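You operate a simulated robot arm through the tools that you are given. There is no shell and no other tool.

You run a simulated robot arm. Do the job below in one go: nothing can be reset, and whatever is moved stays where it is left.

Task
Blow the dust off roller 59 from the spares drawer at the nozzle; put it on the orange mat.
Fine: air on for it and off again; shut the drawer; the other rollers stay.

It is judged by the outcome, as a careful person would: the job done as asked, and still so three seconds after it is handed in. It fails if anything else is knocked over, pushed out of place, dropped, spilled or broken.

Robot
A 6-joint arm with a two-finger gripper, fixed in place. Base frame: the origin is at the foot of the arm, x ahead of it, y to its left, z up. Readings come in m, rad, newtons and seconds.
It reaches about 1.298 m from its shoulder. Its first joint turns from -2.601 to 2.601 rad. Payload 1.57 kg.
Tool frame: the origin (TCP) lies between the finger pads and is the grasp point; the fingertips stand 0.021 m ahead of it; z points along the fingers, y is the line along which they close. Largest opening 0.07 m; the body of the gripper starts 0.05 m behind the TCP.
Orientation is that of the tool frame in the base frame, as [roll, pitch, yaw] about the fixed x, y, z axes, in that order (R = Rz(yaw) Ry(pitch) Rx(roll)). With the fingers straight down and closing along the base's y, the tool's x points along the base's -x, its y along +y and its z along -z.

Tools
- The arm moves only by the tool move_arm. Its argument "motion" is a list of rows, each a list of 3 entries, a list of its own where there are three numbers: the gripper command, from -1 (shut) to 1 (fully open), values between in proportion, then the shift along the base's x, y, z in m, then the turn, a rotation vector about the base's x, y, z in rad. In form: [[fingers, [dx, dy, dz], [ax, ay, az]], ...]. A call has 1 to 20 rows; each row is the pose to reach, as a shift and turn from the pose commanded when the call began. Each row takes 0.2 s and may step no farther than 0.05 m and 0.15 rad from the row before; otherwise, or with a gripper value out of range, the whole call is refused. A pose out of reach is approached as far as the arm can. The call stops where the force on the tool passes 50 N (or 10 N more than at its start, if that is more) or the arm is blocked; 0.2 s more then pass. Each finger halts on what it meets, pressing with about 30 N; the grip force reading is that of the motor and also rises with nothing between the fingers. The clock runs only during rows and for 0.2 s after the last one: add rows that repeat a pose to give the fingers time. It gives the time, the measured TCP pose, the force on the tool (base axes), the opening and the grip force at its end, in the units of the frame above (readings bear some noise), with the torque about the TCP (base axes, N m) and any sound that the robot's microphone picked up.
- Cameras (640 x 400 px; columns grow to the right, rows downward): "scene" is fixed at [0.0503, -0.4993, 1.5333]; the picture's right is [0.06, -1.00, 0.00], its down [-0.61, -0.04, -0.79] and it looks along [0.79, 0.05, -0.61] (base axes); focal length 317 px, centre (320, 200). "wrist" rides on the gripper at [0.079, 0.004, -0.081] in the tool frame; the picture's right is [-0.05, 1.00, 0.00], its down [-0.67, -0.04, -0.75] and it looks along [-0.74, -0.04, 0.67] (tool axes); focal length 256 px, centre (320, 200). There is no depth. A picture from a camera that has moved, and an enlarged one, comes with that camera's place and axes in the base frame and with its lens.
- get_image(camera): a new picture of that camera. No time passes.
- slide_trunk(by): slides the trunk up (or, below 0, down) by that many m; the arm rides with it, the base frame stays. It gives what a move gives, with no picture.
- zoom(camera, box): a new picture of the part [left, top, right, bottom] of that camera's present view, enlarged. No time passes.
- finish_job(): hands the job in; it is judged then, once.

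Nothing tells you positions but the pictures and the camera data. Unless the task says otherwise, let go and move clear before handing in.

The tools are called after "Call:" by a JSON object that holds its "method" and its "body". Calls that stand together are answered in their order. move_arm: Moves the arm, as the interface text tells. Its arguments: {"type":"object","properties":{"motion":{"type":"array","items":{"type":"array"}}},"required":["motion"]} The other tools are called the same way: slide_trunk (by) slides the trunk up or down; get_image (camera) takes a picture; zoom (camera, box) takes an enlarged picture of a part of a camera's view; finish_job () hands the job in.

At the start:

```text
t: 0.0
tcp_pos: [0.5546, -0.4958, 1.184]
tool_rot: [-3.141, -0.001, -3.142]
wrist_force: [-0.2, -0.2, -0.6]
torque: [-0.01, 0.0, -0.03]
width: 0.0702
finger_force: 0.1
trunk travel left (down, up): [-0.865, 0.105]
```

scene: 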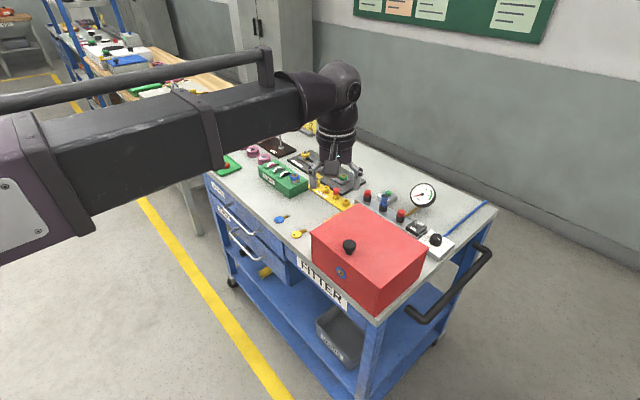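
wrist: 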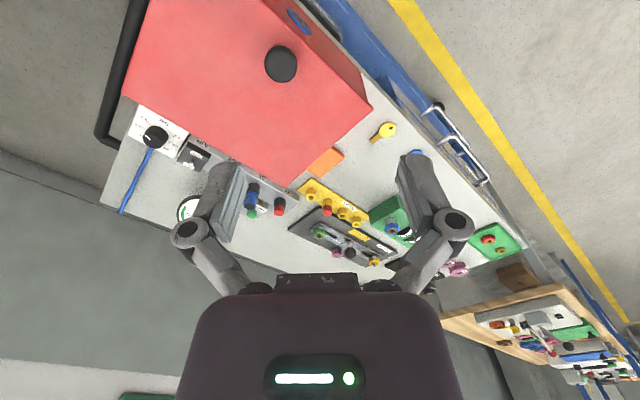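

I see a blue fitter's cart with drawers on its near side, a red box on top, and several controls and gadgets. I'll take closer views before moving.

Call:
{"method": "zoom", "body": {"camera": "scene", "box": [200, 120, 360, 220]}}

Call:
{"method": "zoom", "body": {"camera": "scene", "box": [340, 160, 500, 260]}}

Call:
{"method": "zoom", "body": {"camera": "scene", "box": [200, 170, 360, 270]}}

Call:
{"method": "zoom", "body": {"camera": "wrist", "box": [100, 80, 340, 230]}}

Call:
{"method": "zoom", "body": {"camera": "wrist", "box": [280, 130, 540, 293]}}

```text
4.00 times, centred on (280, 170) of scene
camera zoom: at [0.0503, -0.4993, 1.5333], right [0.06, -1.0, 0.0], down [-0.61, -0.04, -0.79], along [0.79, 0.05, -0.61], focal length 1267 px, centre (480, 320)
```

zoom: 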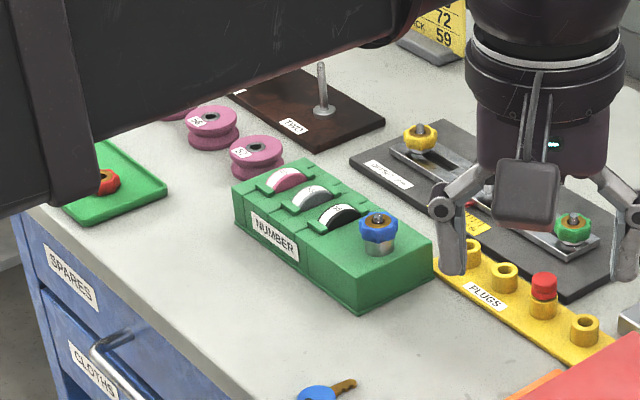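

```text
4.00 times, centred on (420, 210) of scene
camera zoom: at [0.0503, -0.4993, 1.5333], right [0.06, -1.0, 0.0], down [-0.61, -0.04, -0.79], along [0.79, 0.05, -0.61], focal length 1267 px, centre (-80, 160)
```

zoom: 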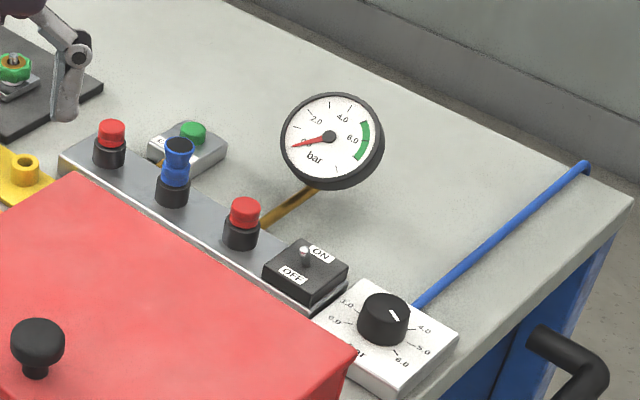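

```text
4.00 times, centred on (280, 220) of scene
camera zoom: at [0.0503, -0.4993, 1.5333], right [0.06, -1.0, 0.0], down [-0.61, -0.04, -0.79], along [0.79, 0.05, -0.61], focal length 1267 px, centre (480, 120)
```

zoom: 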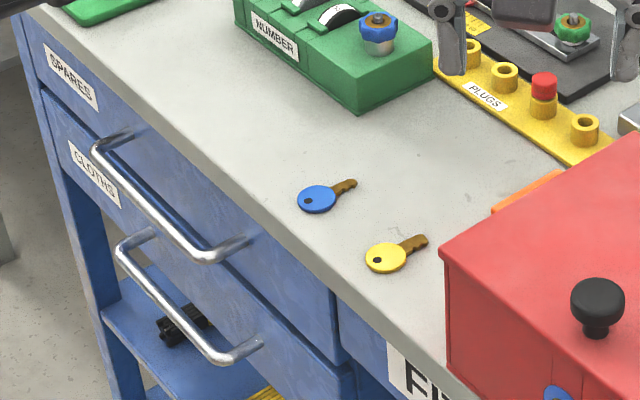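

```text
2.67 times, centred on (220, 155) of wrist
camera zoom: at [0.4739, -0.4903, 1.265], right [0.05, 1.0, 0.0], down [0.67, -0.04, 0.75], along [0.74, -0.04, -0.67], focal length 683 px, centre (587, 320)
```

zoom: 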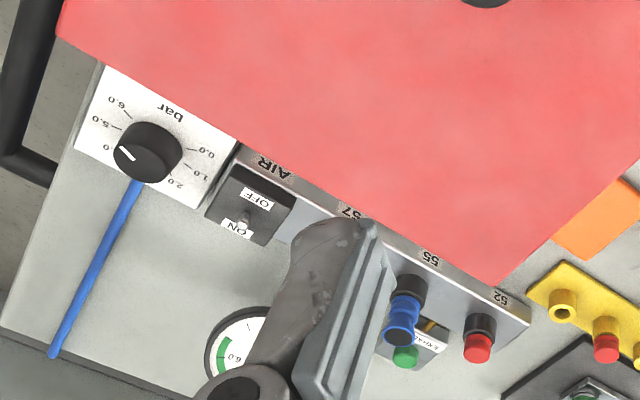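

```text
2.45 times, centred on (410, 212) of wrist
camera zoom: at [0.4739, -0.4903, 1.265], right [0.05, 1.0, 0.0], down [0.67, -0.04, 0.75], along [0.74, -0.04, -0.67], focal length 628 px, centre (99, 172)
```

zoom: 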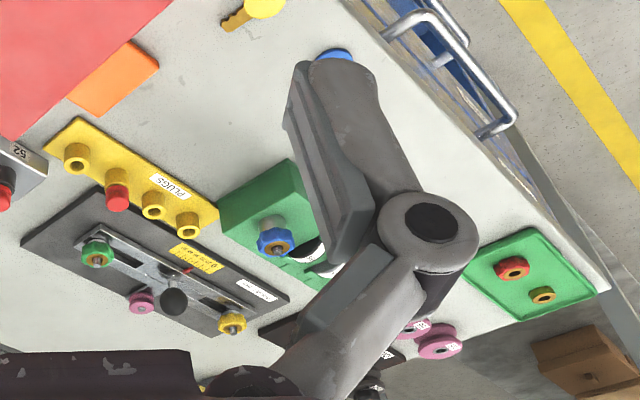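

The cart is turned roughly 45° to me with its drawer front facing the robot. The air manifold is on the right, and the orange mat peeks out by the red box. I'll move the arm back and up for a clearer look at the worktop.

Call:
{"method": "move_arm", "body": {"motion": [[1, [-0.03, 0.04, 0.0], [0, 0, -0.1]], [1, [-0.06, 0.08, 0.0], [0, 0, -0.2]], [1, [-0.09, 0.12, 0.0], [0, 0, -0.3]], [1, [-0.12, 0.16, 0.0], [0, 0, -0.4]], [1, [-0.15, 0.2, 0.0], [0, 0, -0.5]], [1, [-0.15, 0.24, 0.0], [0, 0, -0.6]], [1, [-0.15, 0.28, 0.0], [0, 0, -0.7]], [1, [-0.15, 0.32, 0.0], [0, 0, -0.78]]]}}

Call:
{"method": "get_image", "body": {"camera": "scene"}}

Call:
{"method": "get_image", "body": {"camera": "wrist"}}

```text
t: 1.8
tcp_pos: [0.4853, -0.2176, 1.1841]
tool_rot: [-3.14, -0.001, 2.362]
wrist_force: [-0.3, -0.9, 1.8]
torque: [0.0, 0.0, -0.01]
width: 0.07
finger_force: 0.0
out of reach, approached as far as the arm can: row 5, 6, 7, 8
trunk travel left (down, up): [-0.865, 0.105]
```

```text
taken
```

scene: 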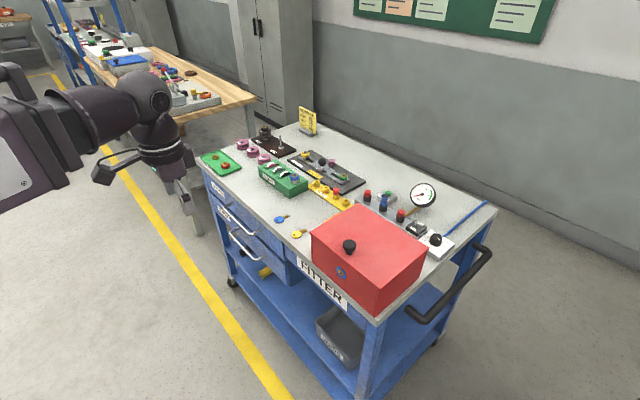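

```text
taken
camera wrist: at [0.4328, -0.1569, 1.2652], right [0.74, 0.67, 0.0], down [0.45, -0.5, 0.74], along [0.5, -0.55, -0.67], focal length 256 px, centre (320, 200)
```

wrist: 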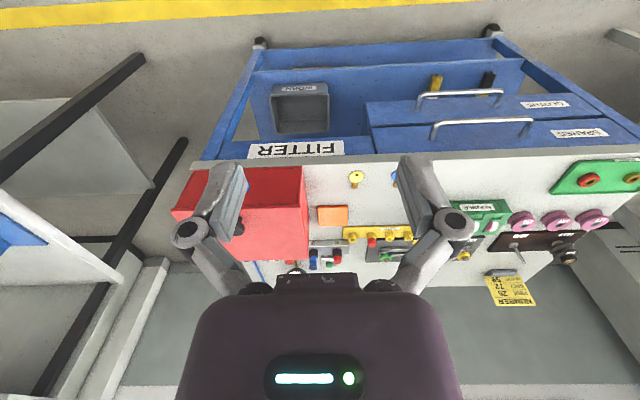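

The arm is out of the way and the whole cart is visible. I'll zoom in on each part.

Call:
{"method": "zoom", "body": {"camera": "scene", "box": [195, 100, 355, 200]}}

Call:
{"method": "zoom", "body": {"camera": "scene", "box": [240, 130, 336, 190]}}

Call:
{"method": "zoom", "body": {"camera": "scene", "box": [280, 150, 376, 210]}}

Call:
{"method": "zoom", "body": {"camera": "scene", "box": [350, 175, 462, 245]}}

Call:
{"method": "zoom", "body": {"camera": "scene", "box": [280, 100, 344, 140]}}

Call:
{"method": "zoom", "body": {"camera": "scene", "box": [200, 180, 376, 290]}}

Call:
{"method": "zoom", "body": {"camera": "wrist", "box": [360, 60, 640, 235]}}

Call:
{"method": "zoom", "body": {"camera": "wrist", "box": [440, 190, 600, 310]}}

Call:
{"method": "zoom", "body": {"camera": "wrist", "box": [240, 160, 420, 275]}}

```text
4.00 times, centred on (275, 150) of scene
camera zoom: at [0.0503, -0.4993, 1.5333], right [0.06, -1.0, 0.0], down [-0.61, -0.04, -0.79], along [0.79, 0.05, -0.61], focal length 1267 px, centre (500, 400)
```

zoom: 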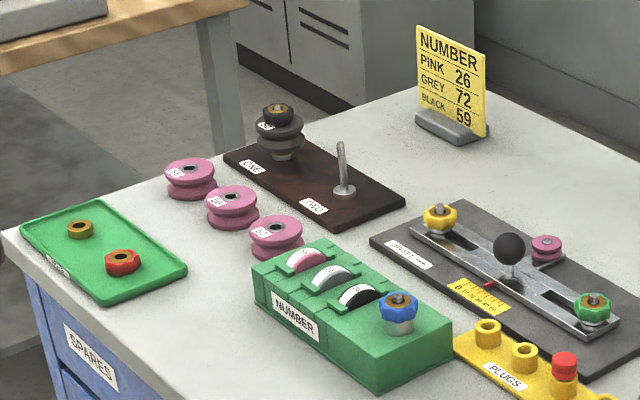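

```text
6.67 times, centred on (288, 160) of scene
camera zoom: at [0.0503, -0.4993, 1.5333], right [0.06, -1.0, 0.0], down [-0.61, -0.04, -0.79], along [0.79, 0.05, -0.61], focal length 2112 px, centre (533, 467)
```

zoom: 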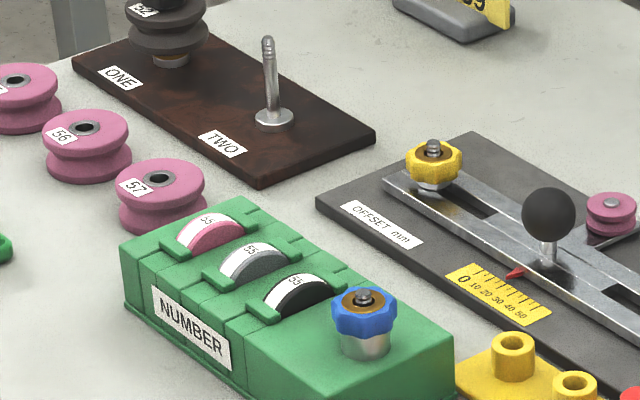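

```text
6.67 times, centred on (328, 180) of scene
camera zoom: at [0.0503, -0.4993, 1.5333], right [0.06, -1.0, 0.0], down [-0.61, -0.04, -0.79], along [0.79, 0.05, -0.61], focal length 2112 px, centre (267, 333)
```

zoom: 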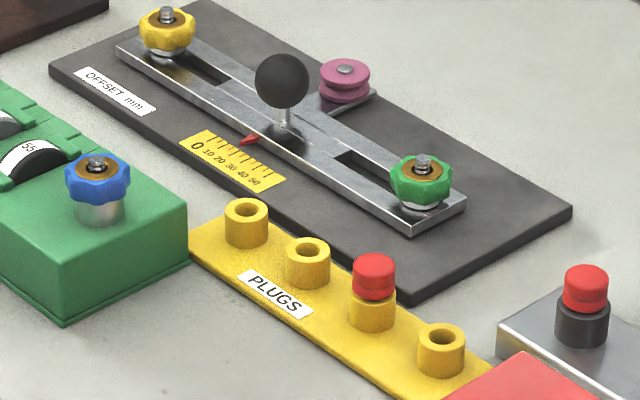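

```text
5.71 times, centred on (406, 210) of scene
camera zoom: at [0.0503, -0.4993, 1.5333], right [0.06, -1.0, 0.0], down [-0.61, -0.04, -0.79], along [0.79, 0.05, -0.61], focal length 1810 px, centre (-171, 143)
```

zoom: 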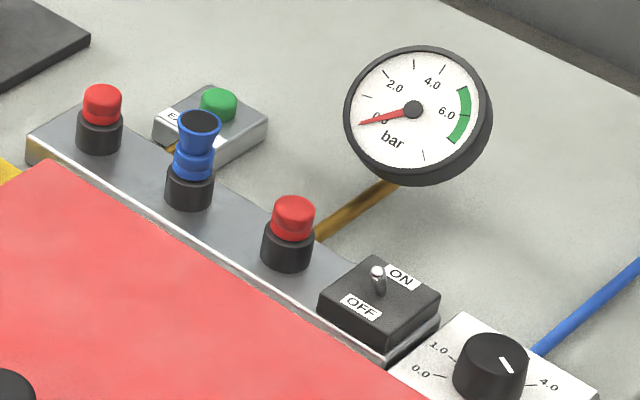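

```text
10.00 times, centred on (312, 120) of scene
camera zoom: at [0.0503, -0.4993, 1.5333], right [0.06, -1.0, 0.0], down [-0.61, -0.04, -0.79], along [0.79, 0.05, -0.61], focal length 3167 px, centre (400, 1000)
```

zoom: 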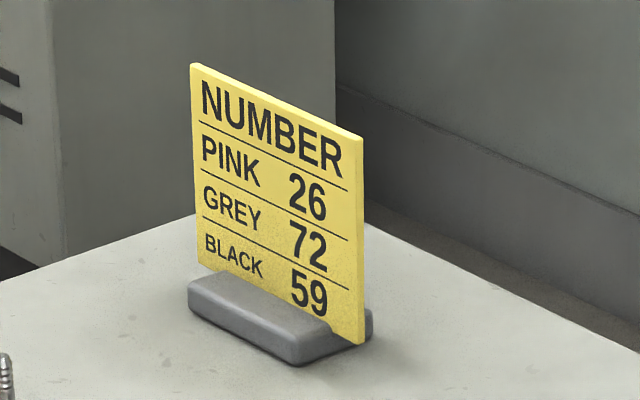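

```text
3.64 times, centred on (288, 235) of scene
camera zoom: at [0.0503, -0.4993, 1.5333], right [0.06, -1.0, 0.0], down [-0.61, -0.04, -0.79], along [0.79, 0.05, -0.61], focal length 1152 px, centre (436, 73)
```

zoom: 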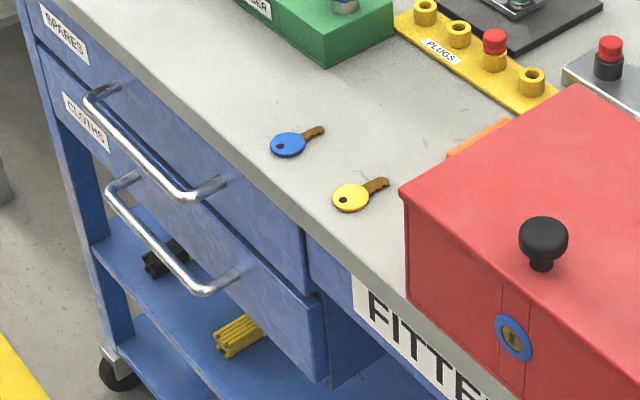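

```text
2.29 times, centred on (500, 148) of wrist
camera zoom: at [0.4328, -0.1569, 1.2652], right [0.74, 0.67, 0.0], down [0.45, -0.5, 0.74], along [0.5, -0.55, -0.67], focal length 585 px, centre (-91, 320)
```

zoom: 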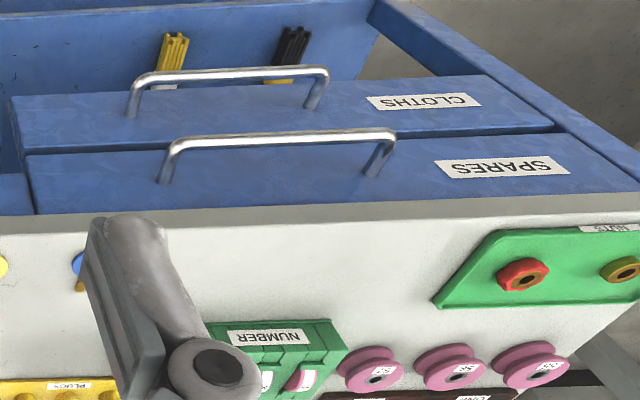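

```text
3.33 times, centred on (520, 250) of wrist
camera zoom: at [0.4328, -0.1569, 1.2652], right [0.74, 0.67, 0.0], down [0.45, -0.5, 0.74], along [0.5, -0.55, -0.67], focal length 853 px, centre (-347, 33)
```

zoom: 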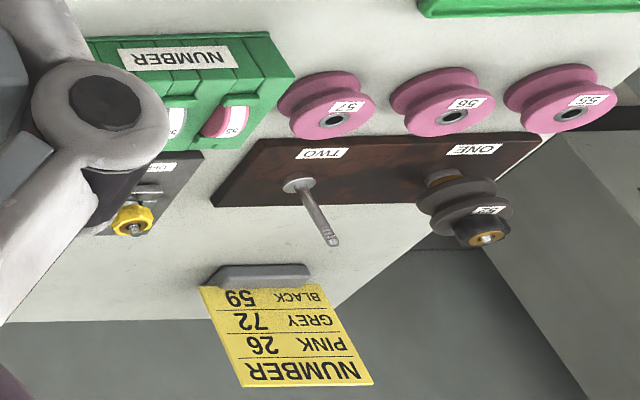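

```text
3.48 times, centred on (330, 218) of wrist
camera zoom: at [0.4328, -0.1569, 1.2652], right [0.74, 0.67, 0.0], down [0.45, -0.5, 0.74], along [0.5, -0.55, -0.67], focal length 890 px, centre (285, 139)
```

zoom: 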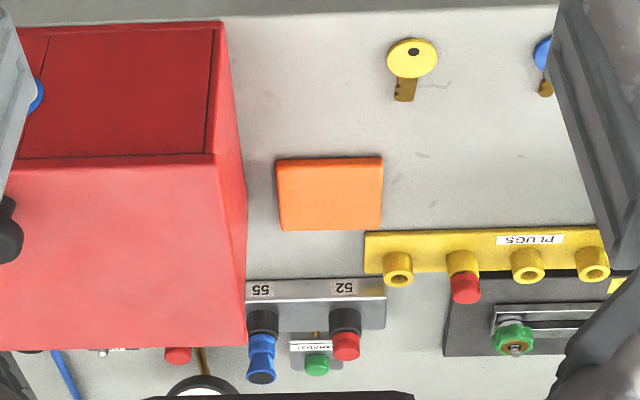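

The layout is clear: the SPARES drawer is at the upper left of the front. The nozzle is the blue one on port 55, the ON/OFF lever sits on the manifold, and the orange mat lies between the red box and the plug rack. I'll lower the trunk to look at the drawer handle from closer up.

Call:
{"method": "slide_trunk", "body": {"by": -0.25}}

Call:
{"method": "get_image", "body": {"camera": "wrist"}}

Call:
{"method": "get_image", "body": {"camera": "scene"}}

```text
t: 4.4
tcp_pos: [0.4866, -0.2192, 0.9348]
tool_rot: [-3.139, -0.001, 2.361]
wrist_force: [0.1, 0.7, 0.7]
torque: [0.0, 0.02, 0.01]
width: 0.0698
finger_force: 0.1
trunk travel left (down, up): [-0.615, 0.355]
```

```text
taken
camera wrist: at [0.4322, -0.1582, 1.0153], right [0.74, 0.67, 0.0], down [0.45, -0.49, 0.74], along [0.5, -0.55, -0.67], focal length 256 px, centre (320, 200)
```

wrist: 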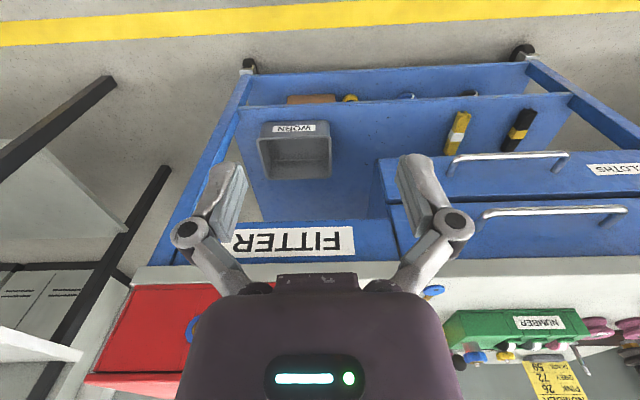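

```text
taken
```

scene: 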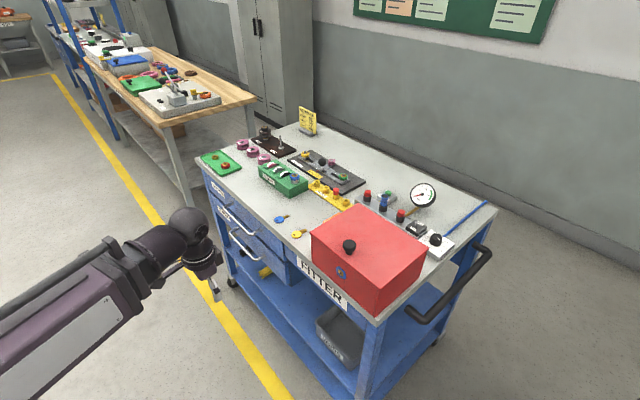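

Call:
{"method": "zoom", "body": {"camera": "wrist", "box": [400, 100, 640, 250]}}

```text
2.67 times, centred on (520, 175) of wrist
camera zoom: at [0.4322, -0.1582, 1.0153], right [0.74, 0.67, 0.0], down [0.45, -0.49, 0.74], along [0.5, -0.55, -0.67], focal length 683 px, centre (-213, 267)
```

zoom: 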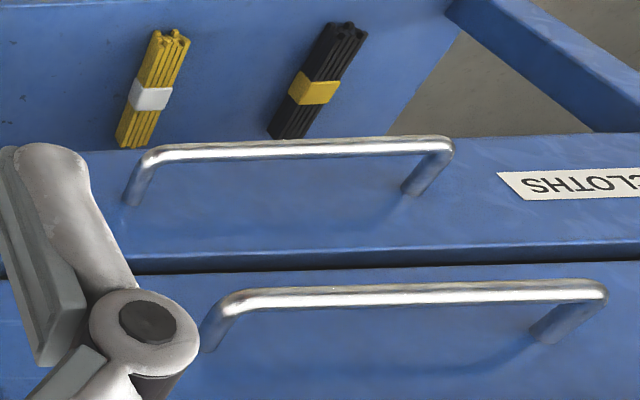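

The handle bar centres near (0.91, -0.14, 0.76), runs along the 45° direction and stands about 5 cm off the drawer front. I'll move to a standoff in front of it and turn the gripper so it closes across the bar.

Call:
{"method": "move_arm", "body": {"motion": [[1, [0, 0, 0], [0, 0, 0]]]}}

```text
t: 4.8
tcp_pos: [0.4852, -0.2185, 0.9337]
tool_rot: [-3.139, -0.003, 2.361]
wrist_force: [0.3, 1.1, 0.3]
torque: [0.03, 0.01, -0.01]
width: 0.07
finger_force: 0.2
trunk travel left (down, up): [-0.615, 0.355]
```

Call:
{"method": "move_arm", "body": {"motion": [[1, [0.02, 0.022, 0], [0, 0, 0.143]], [1, [0.04, 0.044, 0], [0, 0, 0.286]], [1, [0.06, 0.066, 0], [0, 0, 0.428]], [1, [0.08, 0.088, 0], [0, 0, 0.571]], [1, [0.1, 0.11, 0], [0, 0, 0.714]], [1, [0.12, 0.132, 0], [0, 0, 0.857]], [1, [0.14, 0.154, 0], [0, 0, 1.0]], [1, [0.16, 0.176, 0], [0, 0, 1.142]], [1, [0.18, 0.198, 0], [0, 0, 1.285]], [1, [0.2, 0.22, 0], [0, 0, 1.428]], [1, [0.215, 0.239, 0], [0, 0, 1.566]]]}}

Call:
{"method": "get_image", "body": {"camera": "scene"}}

Call:
{"method": "get_image", "body": {"camera": "wrist"}}

```text
t: 7.2
tcp_pos: [0.701, 0.0203, 0.9333]
tool_rot: [-3.14, -0.005, -2.354]
wrist_force: [0.5, 0.2, 0.7]
torque: [0.0, 0.01, 0.01]
width: 0.07
finger_force: 0.1
trunk travel left (down, up): [-0.615, 0.355]
```

```text
taken
```

scene: 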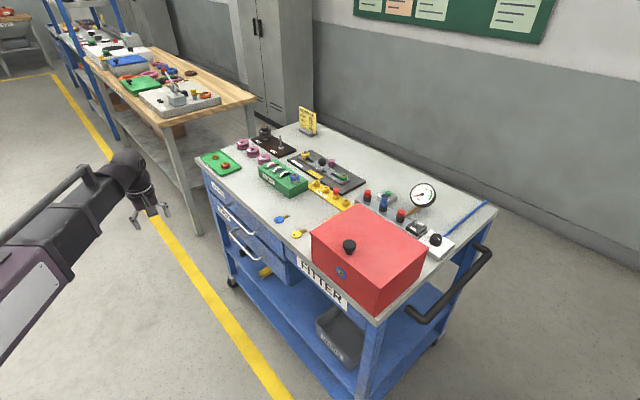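

```text
taken
camera wrist: at [0.6408, -0.0305, 1.0151], right [-0.67, 0.74, 0.0], down [0.5, 0.45, 0.74], along [0.55, 0.5, -0.67], focal length 256 px, centre (320, 200)
```

wrist: 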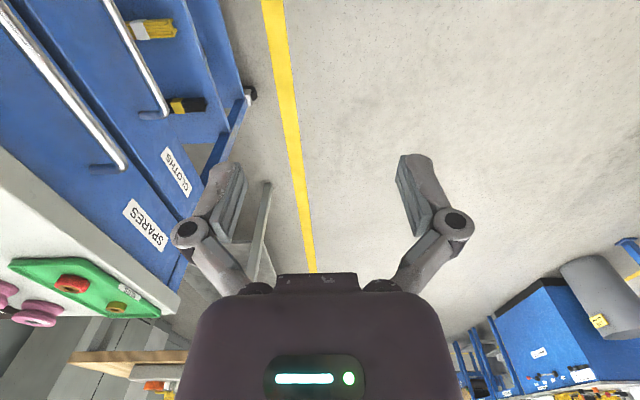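

Call:
{"method": "move_arm", "body": {"motion": [[1, [0.0167, -0.0107, -0.0141], [-0.0928, -0.0928, 0]], [1, [0.0334, -0.0214, -0.0282], [-0.1856, -0.1856, 0]], [1, [0.05, -0.0322, -0.0424], [-0.2784, -0.2784, 0]], [1, [0.0667, -0.0429, -0.0565], [-0.3712, -0.3712, 0]], [1, [0.0834, -0.0536, -0.0706], [-0.464, -0.464, 0]], [1, [0.1, -0.0643, -0.0847], [-0.5568, -0.5568, 0]], [1, [0.1168, -0.075, -0.0988], [-0.6496, -0.6496, 0]], [1, [0.1335, -0.0858, -0.113], [-0.7404, -0.7404, 0]]]}}

Call:
{"method": "get_image", "body": {"camera": "scene"}}

Call:
{"method": "get_image", "body": {"camera": "wrist"}}

```text
t: 9.0
tcp_pos: [0.8368, -0.0622, 1.0255]
tool_rot: [-2.093, -0.003, -2.358]
wrist_force: [-0.7, 0.3, -0.3]
torque: [0.01, 0.0, 0.01]
width: 0.0698
finger_force: 0.0
out of reach, approached as far as the arm can: row 1, 2, 3, 4, 5, 6, 7, 8
trunk travel left (down, up): [-0.615, 0.355]
```

```text
taken
```

scene: 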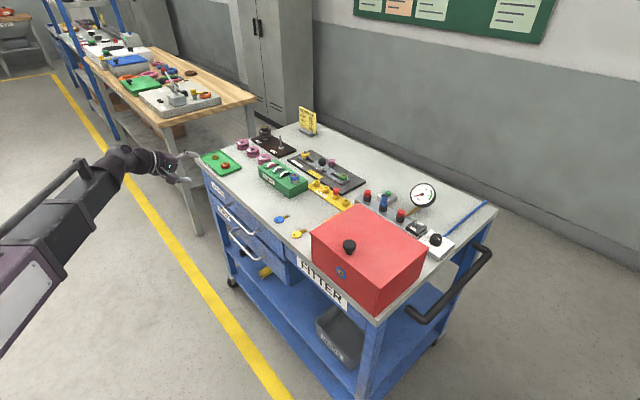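

```text
taken
camera wrist: at [0.7293, -0.0656, 1.0639], right [-0.32, 0.39, -0.87], down [0.03, 0.92, 0.4], along [0.95, 0.1, -0.3], focal length 256 px, centre (320, 200)
```

wrist: 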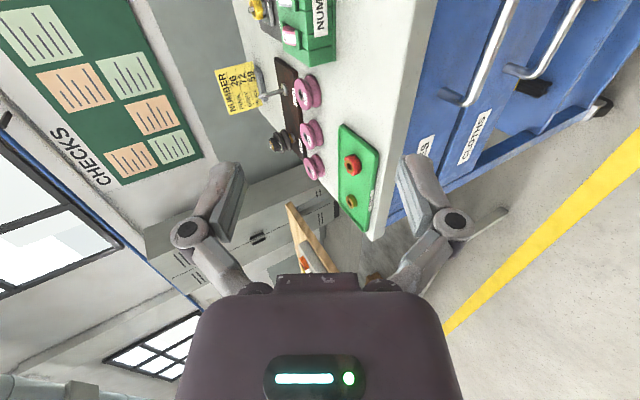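

The orientation was reached, but the TCP stayed high because the arm can't go lower with the trunk where it is. I'll slide the trunk down, since the gripper is about 9 cm clear of the cart front.

Call:
{"method": "slide_trunk", "body": {"by": -0.2}}

Call:
{"method": "get_image", "body": {"camera": "scene"}}

Call:
{"method": "get_image", "body": {"camera": "wrist"}}

```text
t: 11.2
tcp_pos: [0.8357, -0.0621, 0.8265]
tool_rot: [-2.095, -0.001, -2.357]
wrist_force: [0.7, -0.3, -1.2]
torque: [-0.02, 0.01, 0.01]
width: 0.0699
finger_force: 0.0
trunk travel left (down, up): [-0.415, 0.555]
```

```text
taken
```

scene: 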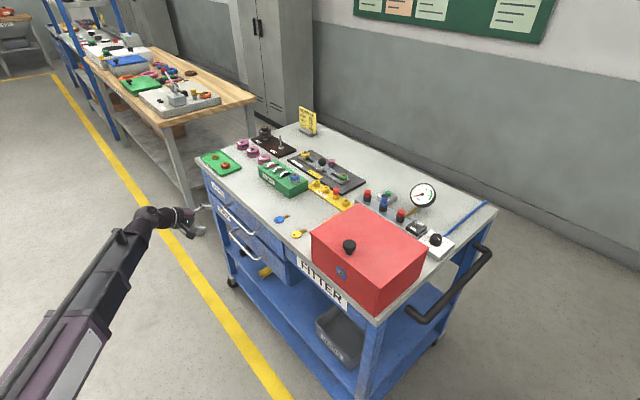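

```text
taken
camera wrist: at [0.729, -0.0657, 0.8639], right [-0.32, 0.39, -0.86], down [0.03, 0.91, 0.4], along [0.95, 0.1, -0.3], focal length 256 px, centre (320, 200)
```

wrist: 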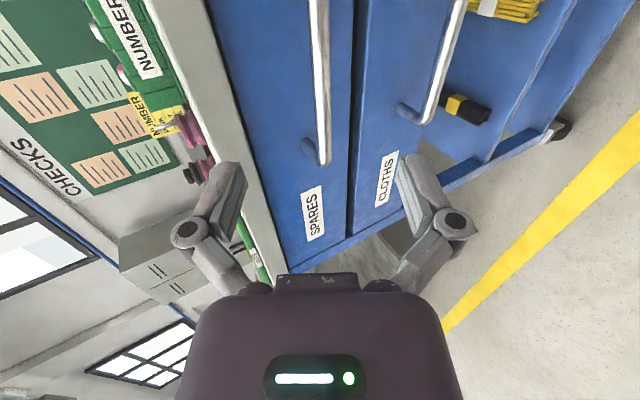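

The bar lines up with the gripper's axis. I'll advance most of the way along the tool axis and check again.

Call:
{"method": "move_arm", "body": {"motion": [[1, [0.0184, -0.0184, -0.015], [0, 0, 0]], [1, [0.0367, -0.0367, -0.03], [0, 0, 0]], [1, [0.0551, -0.0551, -0.045], [0, 0, 0]]]}}

Call:
{"method": "get_image", "body": {"camera": "wrist"}}

Call:
{"method": "zoom", "body": {"camera": "scene", "box": [160, 170, 320, 270]}}

```text
t: 11.9
tcp_pos: [0.8932, -0.12, 0.8261]
tool_rot: [-2.096, -0.001, -2.358]
wrist_force: [0.9, 0.2, 0.4]
torque: [0.04, -0.02, -0.02]
width: 0.0698
finger_force: 0.0
out of reach, approached as far as the arm can: row 1, 2, 3
trunk travel left (down, up): [-0.415, 0.555]
```

```text
taken
camera wrist: at [0.7859, -0.1226, 0.8636], right [-0.32, 0.39, -0.86], down [0.03, 0.91, 0.4], along [0.95, 0.1, -0.3], focal length 256 px, centre (320, 200)
```

wrist: 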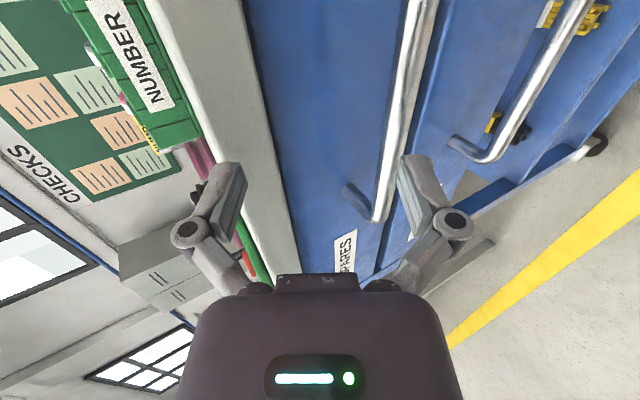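

```text
4.00 times, centred on (240, 220) of scene
camera zoom: at [0.0503, -0.4993, 1.5333], right [0.06, -1.0, 0.0], down [-0.61, -0.04, -0.79], along [0.79, 0.05, -0.61], focal length 1267 px, centre (640, 120)
```

zoom: 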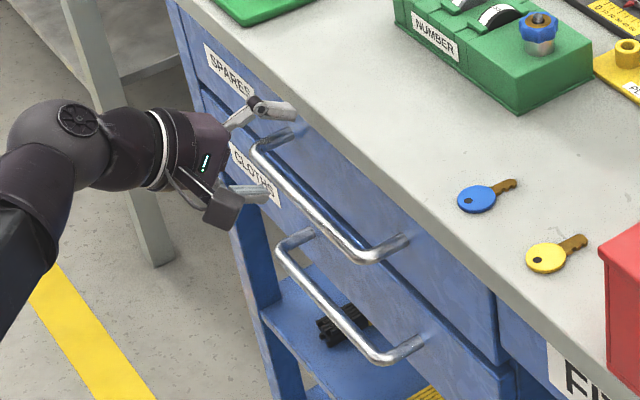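

The arm has a floor height relative to the trunk in this posture. I'll back off a little so nothing touches, lower the trunk further, and then come up to the bar.

Call:
{"method": "move_arm", "body": {"motion": [[1, [-0.03, 0.03, 0.0], [0, 0, 0]], [1, [-0.06, 0.06, 0.0], [0, 0, 0]], [1, [-0.08, 0.08, 0.01], [0, 0, 0]]]}}

Call:
{"method": "slide_trunk", "body": {"by": -0.2}}

Call:
{"method": "get_image", "body": {"camera": "scene"}}

Call:
{"method": "get_image", "body": {"camera": "wrist"}}

```text
t: 12.8
tcp_pos: [0.8117, -0.0379, 0.8274]
tool_rot: [-2.094, -0.002, -2.36]
wrist_force: [0.1, 0.2, -0.6]
torque: [0.02, 0.01, -0.03]
width: 0.0699
finger_force: 0.0
out of reach, approached as far as the arm can: row 3
trunk travel left (down, up): [-0.415, 0.555]
```

```text
t: 14.9
tcp_pos: [0.8124, -0.0369, 0.627]
tool_rot: [-2.093, -0.002, -2.356]
wrist_force: [-0.4, -0.6, -1.1]
torque: [0.0, 0.01, -0.03]
width: 0.0701
finger_force: 0.1
trunk travel left (down, up): [-0.215, 0.755]
```

```text
taken
```

scene: 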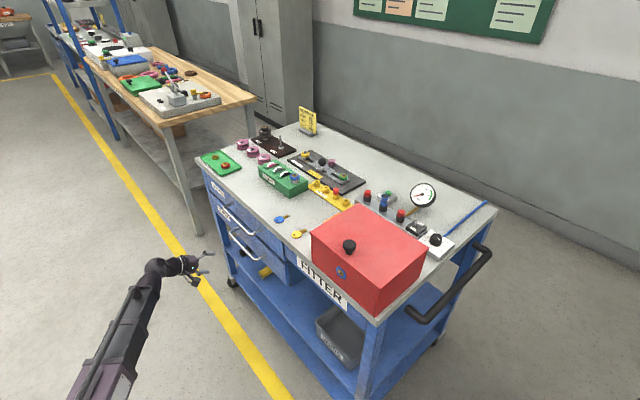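

```text
taken
camera wrist: at [0.7047, -0.0403, 0.6641], right [-0.31, 0.39, -0.87], down [0.03, 0.92, 0.4], along [0.95, 0.1, -0.3], focal length 256 px, centre (320, 200)
```

wrist: 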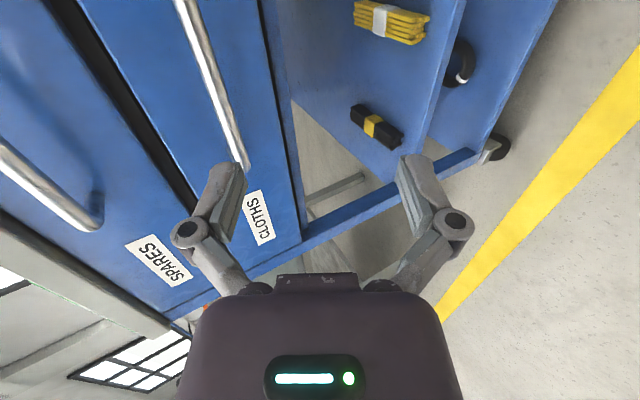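

The arm works like a SCARA: its height comes only from the trunk, and the wrist axis sits 0.184 m above the TCP when the tool points straight down. I'll set TCP height to the bar's level with the trunk and approach horizontally.

Call:
{"method": "slide_trunk", "body": {"by": 0.136}}

Call:
{"method": "move_arm", "body": {"motion": [[0.43, [0.02, -0.025, 0], [0, 0, 0]], [0.43, [0.037, -0.045, 0], [0, 0, 0]]]}}

Call:
{"method": "get_image", "body": {"camera": "wrist"}}

Call:
{"method": "zoom", "body": {"camera": "scene", "box": [160, 170, 320, 270]}}

```text
t: 16.6
tcp_pos: [0.8133, -0.0378, 0.7619]
tool_rot: [-2.092, -0.002, -2.358]
wrist_force: [0.4, 0.6, -0.1]
torque: [0.02, 0.01, 0.02]
width: 0.0701
finger_force: 0.1
trunk travel left (down, up): [-0.351, 0.619]
```

```text
t: 17.1
tcp_pos: [0.8495, -0.0833, 0.7642]
tool_rot: [-2.093, -0.002, -2.356]
wrist_force: [0.3, -0.5, 0.4]
torque: [0.0, -0.02, -0.02]
width: 0.0502
finger_force: 0.0
trunk travel left (down, up): [-0.351, 0.619]
```

```text
taken
camera wrist: at [0.7423, -0.0859, 0.8], right [-0.32, 0.39, -0.87], down [0.03, 0.92, 0.4], along [0.95, 0.1, -0.3], focal length 256 px, centre (320, 200)
```

wrist: 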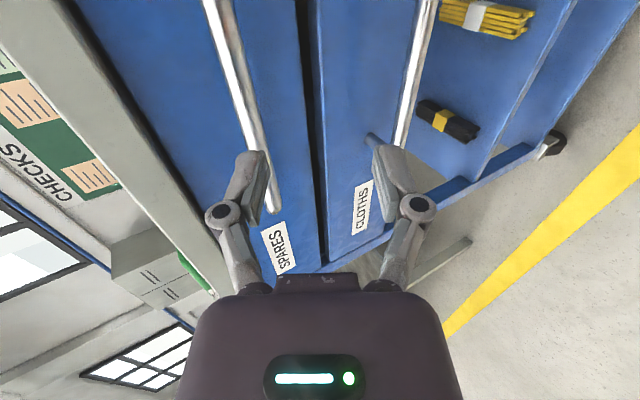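

```text
4.00 times, centred on (240, 220) of scene
camera zoom: at [0.0503, -0.4993, 1.5333], right [0.06, -1.0, 0.0], down [-0.61, -0.04, -0.79], along [0.79, 0.05, -0.61], focal length 1267 px, centre (640, 120)
```

zoom: 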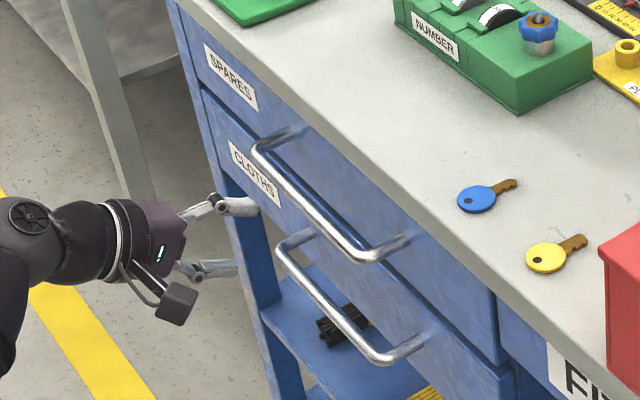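

The bar sits at about z = 0.770, centred near (0.90, -0.147). I'll raise the trunk 6 mm and move in so the fingers straddle it.

Call:
{"method": "slide_trunk", "body": {"by": 0.006}}

Call:
{"method": "move_arm", "body": {"motion": [[0.43, [0.015, -0.015, 0], [0, 0, 0]], [0.43, [0.03, -0.03, 0], [0, 0, 0]], [0.43, [0.044, -0.044, 0], [0, 0, 0]]]}}

Call:
{"method": "get_image", "body": {"camera": "wrist"}}

Call:
{"method": "zoom", "body": {"camera": "scene", "box": [200, 190, 280, 240]}}

```text
t: 17.7
tcp_pos: [0.8509, -0.0828, 0.7676]
tool_rot: [-2.093, -0.001, -2.358]
wrist_force: [-0.3, 0.5, -0.6]
torque: [0.0, 0.0, 0.05]
width: 0.0501
finger_force: 0.0
trunk travel left (down, up): [-0.357, 0.613]
```

```text
t: 18.5
tcp_pos: [0.8948, -0.1283, 0.7694]
tool_rot: [-2.093, -0.002, -2.358]
wrist_force: [0.5, 0.7, 0.4]
torque: [-0.04, -0.02, 0.01]
width: 0.0499
finger_force: 0.0
trunk travel left (down, up): [-0.357, 0.613]
```

```text
taken
camera wrist: at [0.7867, -0.1304, 0.8061], right [-0.31, 0.39, -0.87], down [0.03, 0.92, 0.4], along [0.95, 0.1, -0.3], focal length 256 px, centre (320, 200)
```

wrist: 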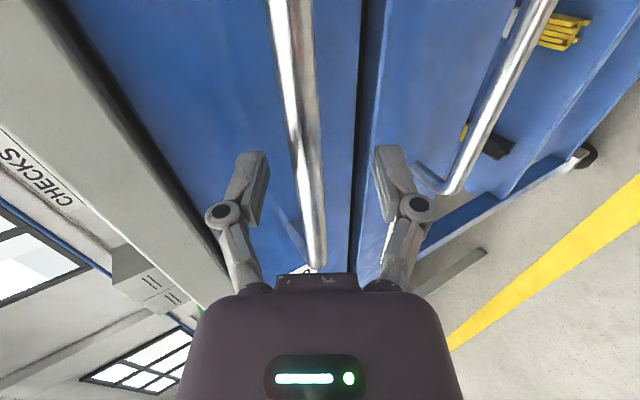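

```text
8.00 times, centred on (240, 215) of scene
camera zoom: at [0.0503, -0.4993, 1.5333], right [0.06, -1.0, 0.0], down [-0.61, -0.04, -0.79], along [0.79, 0.05, -0.61], focal length 2534 px, centre (960, 80)
```

zoom: 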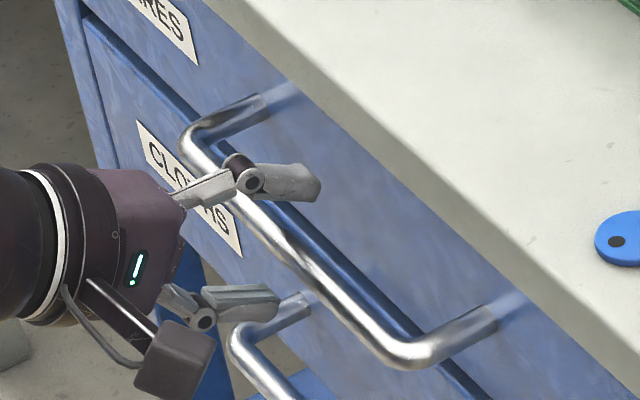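

The bar lies between the fingers. I'll make the last short advance and close on it.

Call:
{"method": "move_arm", "body": {"motion": [[0.43, [0.01, -0.01, 0], [0, 0, 0]], [0.0, [0.01, -0.01, 0], [0, 0, 0]], [-0.6, [0.01, -0.01, 0], [0, 0, 0]], [-1, [0.01, -0.01, 0], [0, 0, 0]], [-1, [0.01, -0.01, 0], [0, 0, 0]]]}}

Call:
{"method": "get_image", "body": {"camera": "wrist"}}

Call:
{"method": "zoom", "body": {"camera": "scene", "box": [200, 190, 280, 240]}}

```text
t: 19.7
tcp_pos: [0.9039, -0.1381, 0.7688]
tool_rot: [-2.095, -0.002, -2.358]
wrist_force: [-7.0, 1.8, -10.1]
torque: [-0.07, 0.0, 0.12]
width: 0.0127
finger_force: 32.3
trunk travel left (down, up): [-0.357, 0.613]
```

```text
taken
camera wrist: at [0.7955, -0.1404, 0.8054], right [-0.32, 0.39, -0.86], down [0.03, 0.92, 0.4], along [0.95, 0.1, -0.3], focal length 256 px, centre (320, 200)
```

wrist: 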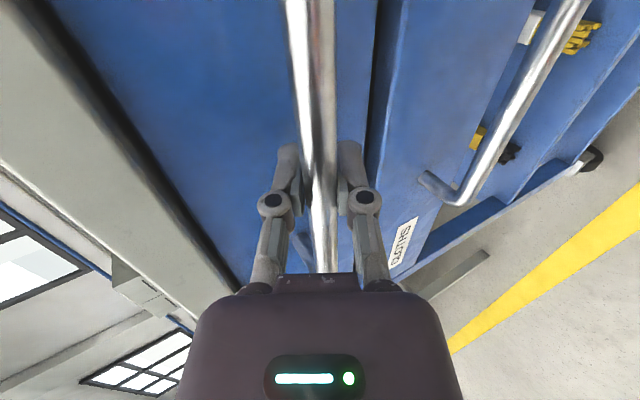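

```text
8.00 times, centred on (240, 215) of scene
camera zoom: at [0.0503, -0.4993, 1.5333], right [0.06, -1.0, 0.0], down [-0.61, -0.04, -0.79], along [0.79, 0.05, -0.61], focal length 2534 px, centre (960, 80)
```

zoom: 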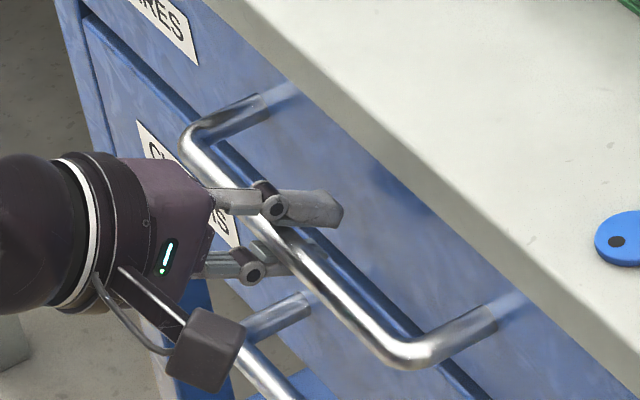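

The bar is gripped at 12.7 mm wide. I'll pull the drawer straight out along its normal.

Call:
{"method": "move_arm", "body": {"motion": [[-1, [-0.0106, 0.0106, 0], [0, 0, 0]], [-1, [-0.0247, 0.0247, 0], [0, 0, 0]], [-1, [-0.0389, 0.0389, 0], [0, 0, 0]], [-1, [-0.053, 0.053, 0], [0, 0, 0]], [-1, [-0.0672, 0.0672, 0], [0, 0, 0]], [-1, [-0.0813, 0.0813, 0], [0, 0, 0]], [-1, [-0.0955, 0.0955, 0], [0, 0, 0]], [-1, [-0.1096, 0.1096, 0], [0, 0, 0]], [-1, [-0.1238, 0.1238, 0], [0, 0, 0]], [-1, [-0.1379, 0.1379, 0], [0, 0, 0]]]}}

Call:
{"method": "get_image", "body": {"camera": "wrist"}}

Call:
{"method": "get_image", "body": {"camera": "scene"}}

```text
t: 21.9
tcp_pos: [0.7653, -0.0007, 0.7682]
tool_rot: [-2.093, -0.002, -2.358]
wrist_force: [-7.6, -6.4, -16.1]
torque: [-0.13, 0.09, 0.0]
width: 0.0125
finger_force: 32.1
trunk travel left (down, up): [-0.357, 0.613]
```

```text
taken
camera wrist: at [0.658, -0.0029, 0.8054], right [-0.32, 0.39, -0.86], down [0.03, 0.91, 0.4], along [0.95, 0.1, -0.3], focal length 256 px, centre (320, 200)
```

wrist: 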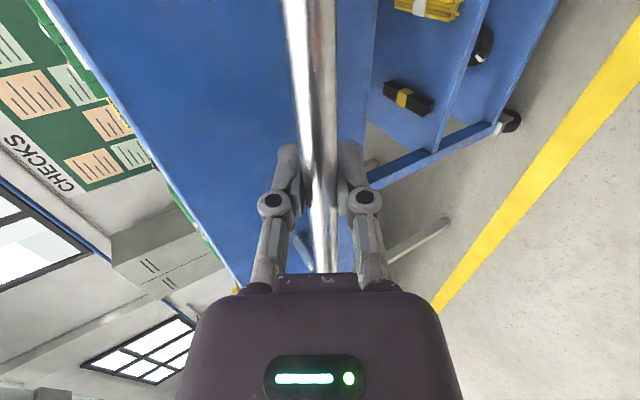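

```text
taken
```

scene: 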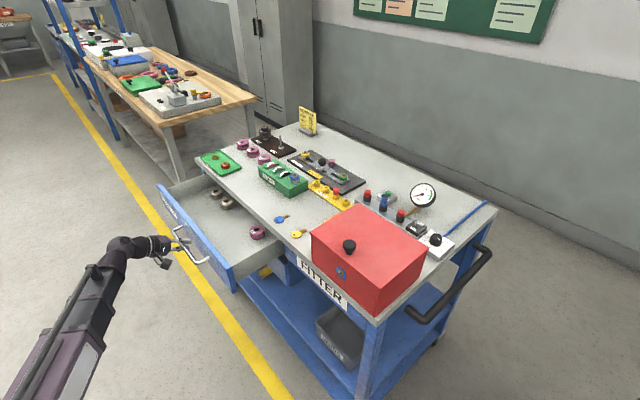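

The drawer slid out easily and rollers are visible inside. I'll zoom in to read their numbers.

Call:
{"method": "zoom", "body": {"camera": "scene", "box": [190, 175, 286, 235]}}

Call:
{"method": "zoom", "body": {"camera": "scene", "box": [200, 180, 240, 205]}}

Call:
{"method": "zoom", "body": {"camera": "scene", "box": [240, 220, 280, 245]}}

```text
6.67 times, centred on (238, 205) of scene
camera zoom: at [0.0503, -0.4993, 1.5333], right [0.06, -1.0, 0.0], down [-0.61, -0.04, -0.79], along [0.79, 0.05, -0.61], focal length 2112 px, centre (867, 167)
```

zoom: 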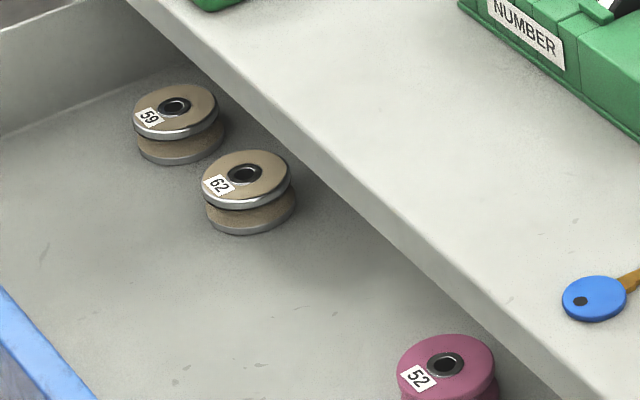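

```text
16.00 times, centred on (220, 192) of scene
camera zoom: at [0.0503, -0.4993, 1.5333], right [0.06, -1.0, 0.0], down [-0.61, -0.04, -0.79], along [0.79, 0.05, -0.61], focal length 5068 px, centre (1920, 320)
```

zoom: 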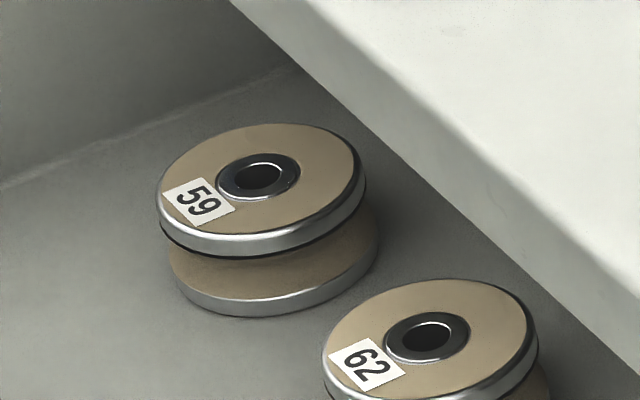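

```text
16.00 times, centred on (260, 232) of scene
camera zoom: at [0.0503, -0.4993, 1.5333], right [0.06, -1.0, 0.0], down [-0.61, -0.04, -0.79], along [0.79, 0.05, -0.61], focal length 5068 px, centre (1280, -320)
```

zoom: 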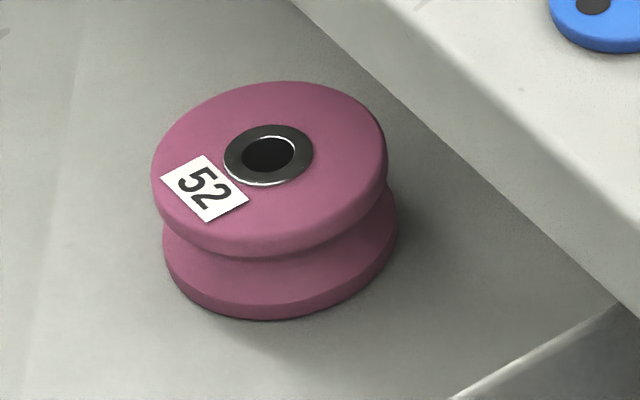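

Roller 59 is at the back left of the drawer, still close to the worktop overhang. I'll pull the drawer further out to clear it.

Call:
{"method": "move_arm", "body": {"motion": [[-1, [-0.0141, 0.0141, 0], [0, 0, 0]], [-1, [-0.0283, 0.0283, 0], [0, 0, 0]], [-1, [-0.0424, 0.0424, 0], [0, 0, 0]], [-1, [-0.0566, 0.0566, 0], [0, 0, 0]]]}}

Call:
{"method": "get_image", "body": {"camera": "scene"}}

```text
t: 22.9
tcp_pos: [0.7083, 0.0583, 0.7689]
tool_rot: [-2.095, -0.002, -2.361]
wrist_force: [-14.8, -14.3, -17.8]
torque: [0.03, -0.14, 0.45]
width: 0.0126
finger_force: 32.2
trunk travel left (down, up): [-0.357, 0.613]
```

```text
taken
```

scene: 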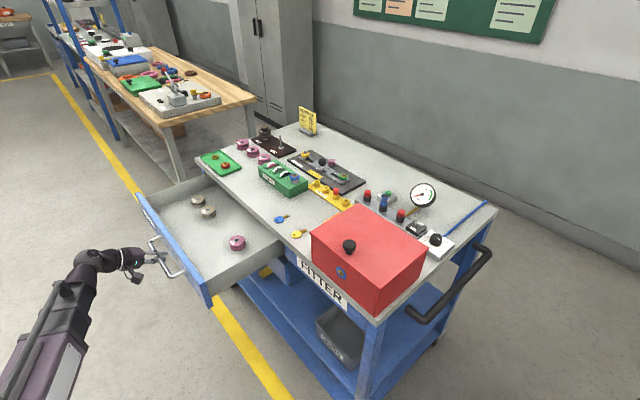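

Call:
{"method": "zoom", "body": {"camera": "scene", "box": [130, 165, 290, 265]}}

Call:
{"method": "zoom", "body": {"camera": "scene", "box": [172, 180, 236, 220]}}

```text
4.00 times, centred on (210, 215) of scene
camera zoom: at [0.0503, -0.4993, 1.5333], right [0.06, -1.0, 0.0], down [-0.61, -0.04, -0.79], along [0.79, 0.05, -0.61], focal length 1267 px, centre (760, 140)
```

zoom: 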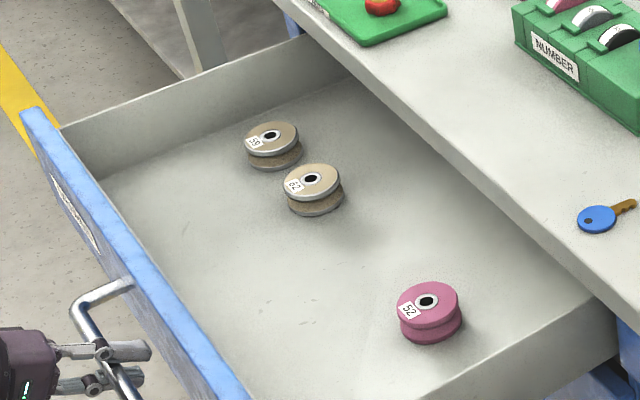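

```text
10.00 times, centred on (204, 200) of scene
camera zoom: at [0.0503, -0.4993, 1.5333], right [0.06, -1.0, 0.0], down [-0.61, -0.04, -0.79], along [0.79, 0.05, -0.61], focal length 3167 px, centre (1480, 200)
```

zoom: 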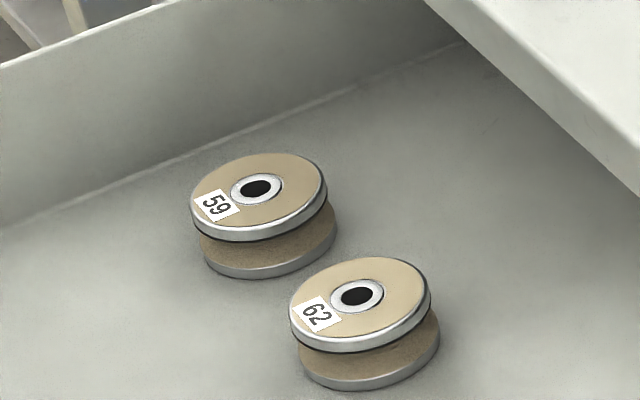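

The drawer is open far enough and roller 59 is well clear of the overhang. I'll release the handle, back off, and raise the trunk.

Call:
{"method": "move_arm", "body": {"motion": [[0.0, [0, 0, 0], [0, 0, 0]], [0.43, [0, 0, 0], [0, 0, 0]], [0.43, [0, 0, 0], [0, 0, 0]], [0.43, [-0.014, 0.014, 0], [0, 0, 0]], [0.43, [-0.028, 0.028, 0], [0, 0, 0]], [0.43, [-0.045, 0.045, 0], [0, 0, 0]]]}}

Call:
{"method": "get_image", "body": {"camera": "scene"}}

```text
t: 24.3
tcp_pos: [0.6641, 0.1028, 0.7687]
tool_rot: [-2.093, -0.003, -2.357]
wrist_force: [-0.6, 0.4, -0.3]
torque: [-0.01, -0.02, -0.02]
width: 0.05
finger_force: 0.0
trunk travel left (down, up): [-0.357, 0.613]
```

```text
taken
```

scene: 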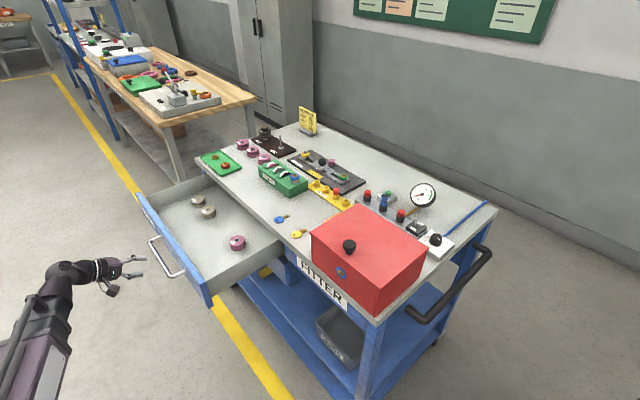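

Call:
{"method": "slide_trunk", "body": {"by": 0.34}}

Call:
{"method": "move_arm", "body": {"motion": [[0.43, [0.0, 0.0, 0.0], [0.0928, 0.0928, 0]], [0.43, [0, 0, 0], [0.1856, 0.1856, 0]], [0.43, [0.0, 0.0, 0.0], [0.2784, 0.2784, 0]], [0.43, [0.0, 0.0, 0.0], [0.3712, 0.3712, 0]], [0.43, [0.0, 0.0, 0.0], [0.464, 0.464, 0]], [0.43, [0.0, 0, 0], [0.5568, 0.5568, 0]], [0.43, [0.0, 0.0, 0.0], [0.6496, 0.6496, 0]], [0.43, [0.0, 0.0, 0], [0.7404, 0.7404, 0]]]}}

Call:
{"method": "get_image", "body": {"camera": "wrist"}}

Call:
{"method": "get_image", "body": {"camera": "scene"}}

```text
t: 27.6
tcp_pos: [0.6638, 0.1013, 1.1098]
tool_rot: [-2.092, -0.002, -2.358]
wrist_force: [0.5, 0.0, 0.3]
torque: [0.0, 0.01, 0.03]
width: 0.05
finger_force: 0.0
trunk travel left (down, up): [-0.697, 0.273]
```

```text
t: 29.4
tcp_pos: [0.6639, 0.1004, 1.0158]
tool_rot: [3.14, -0.005, -2.355]
wrist_force: [-0.3, 0.7, -0.2]
torque: [0.04, -0.02, 0.01]
width: 0.0499
finger_force: 0.1
out of reach, approached as far as the arm can: row 1, 2, 3, 4, 5, 6, 7, 8
trunk travel left (down, up): [-0.697, 0.273]
```

```text
taken
camera wrist: at [0.6049, 0.0505, 1.0971], right [-0.67, 0.74, 0.0], down [0.5, 0.45, 0.74], along [0.55, 0.5, -0.67], focal length 256 px, centre (320, 200)
```

wrist: 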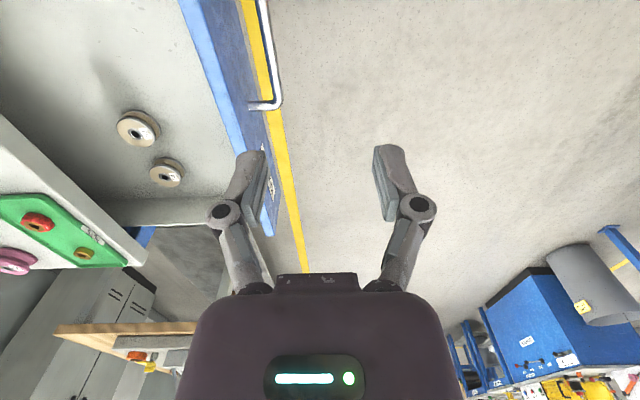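

```text
taken
```

scene: 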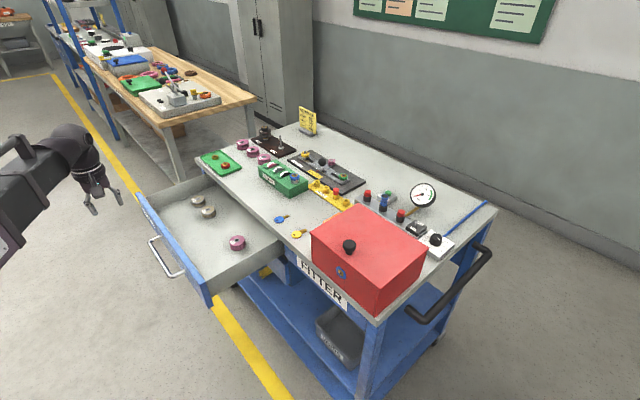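

Call:
{"method": "zoom", "body": {"camera": "wrist", "box": [90, 90, 218, 210]}}

```text
3.33 times, centred on (154, 150) of wrist
camera zoom: at [0.6049, 0.0505, 1.0971], right [-0.67, 0.74, 0.0], down [0.5, 0.45, 0.74], along [0.55, 0.5, -0.67], focal length 853 px, centre (873, 367)
```

zoom: 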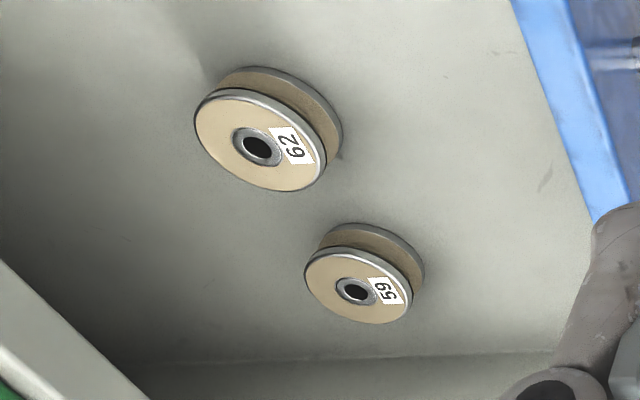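

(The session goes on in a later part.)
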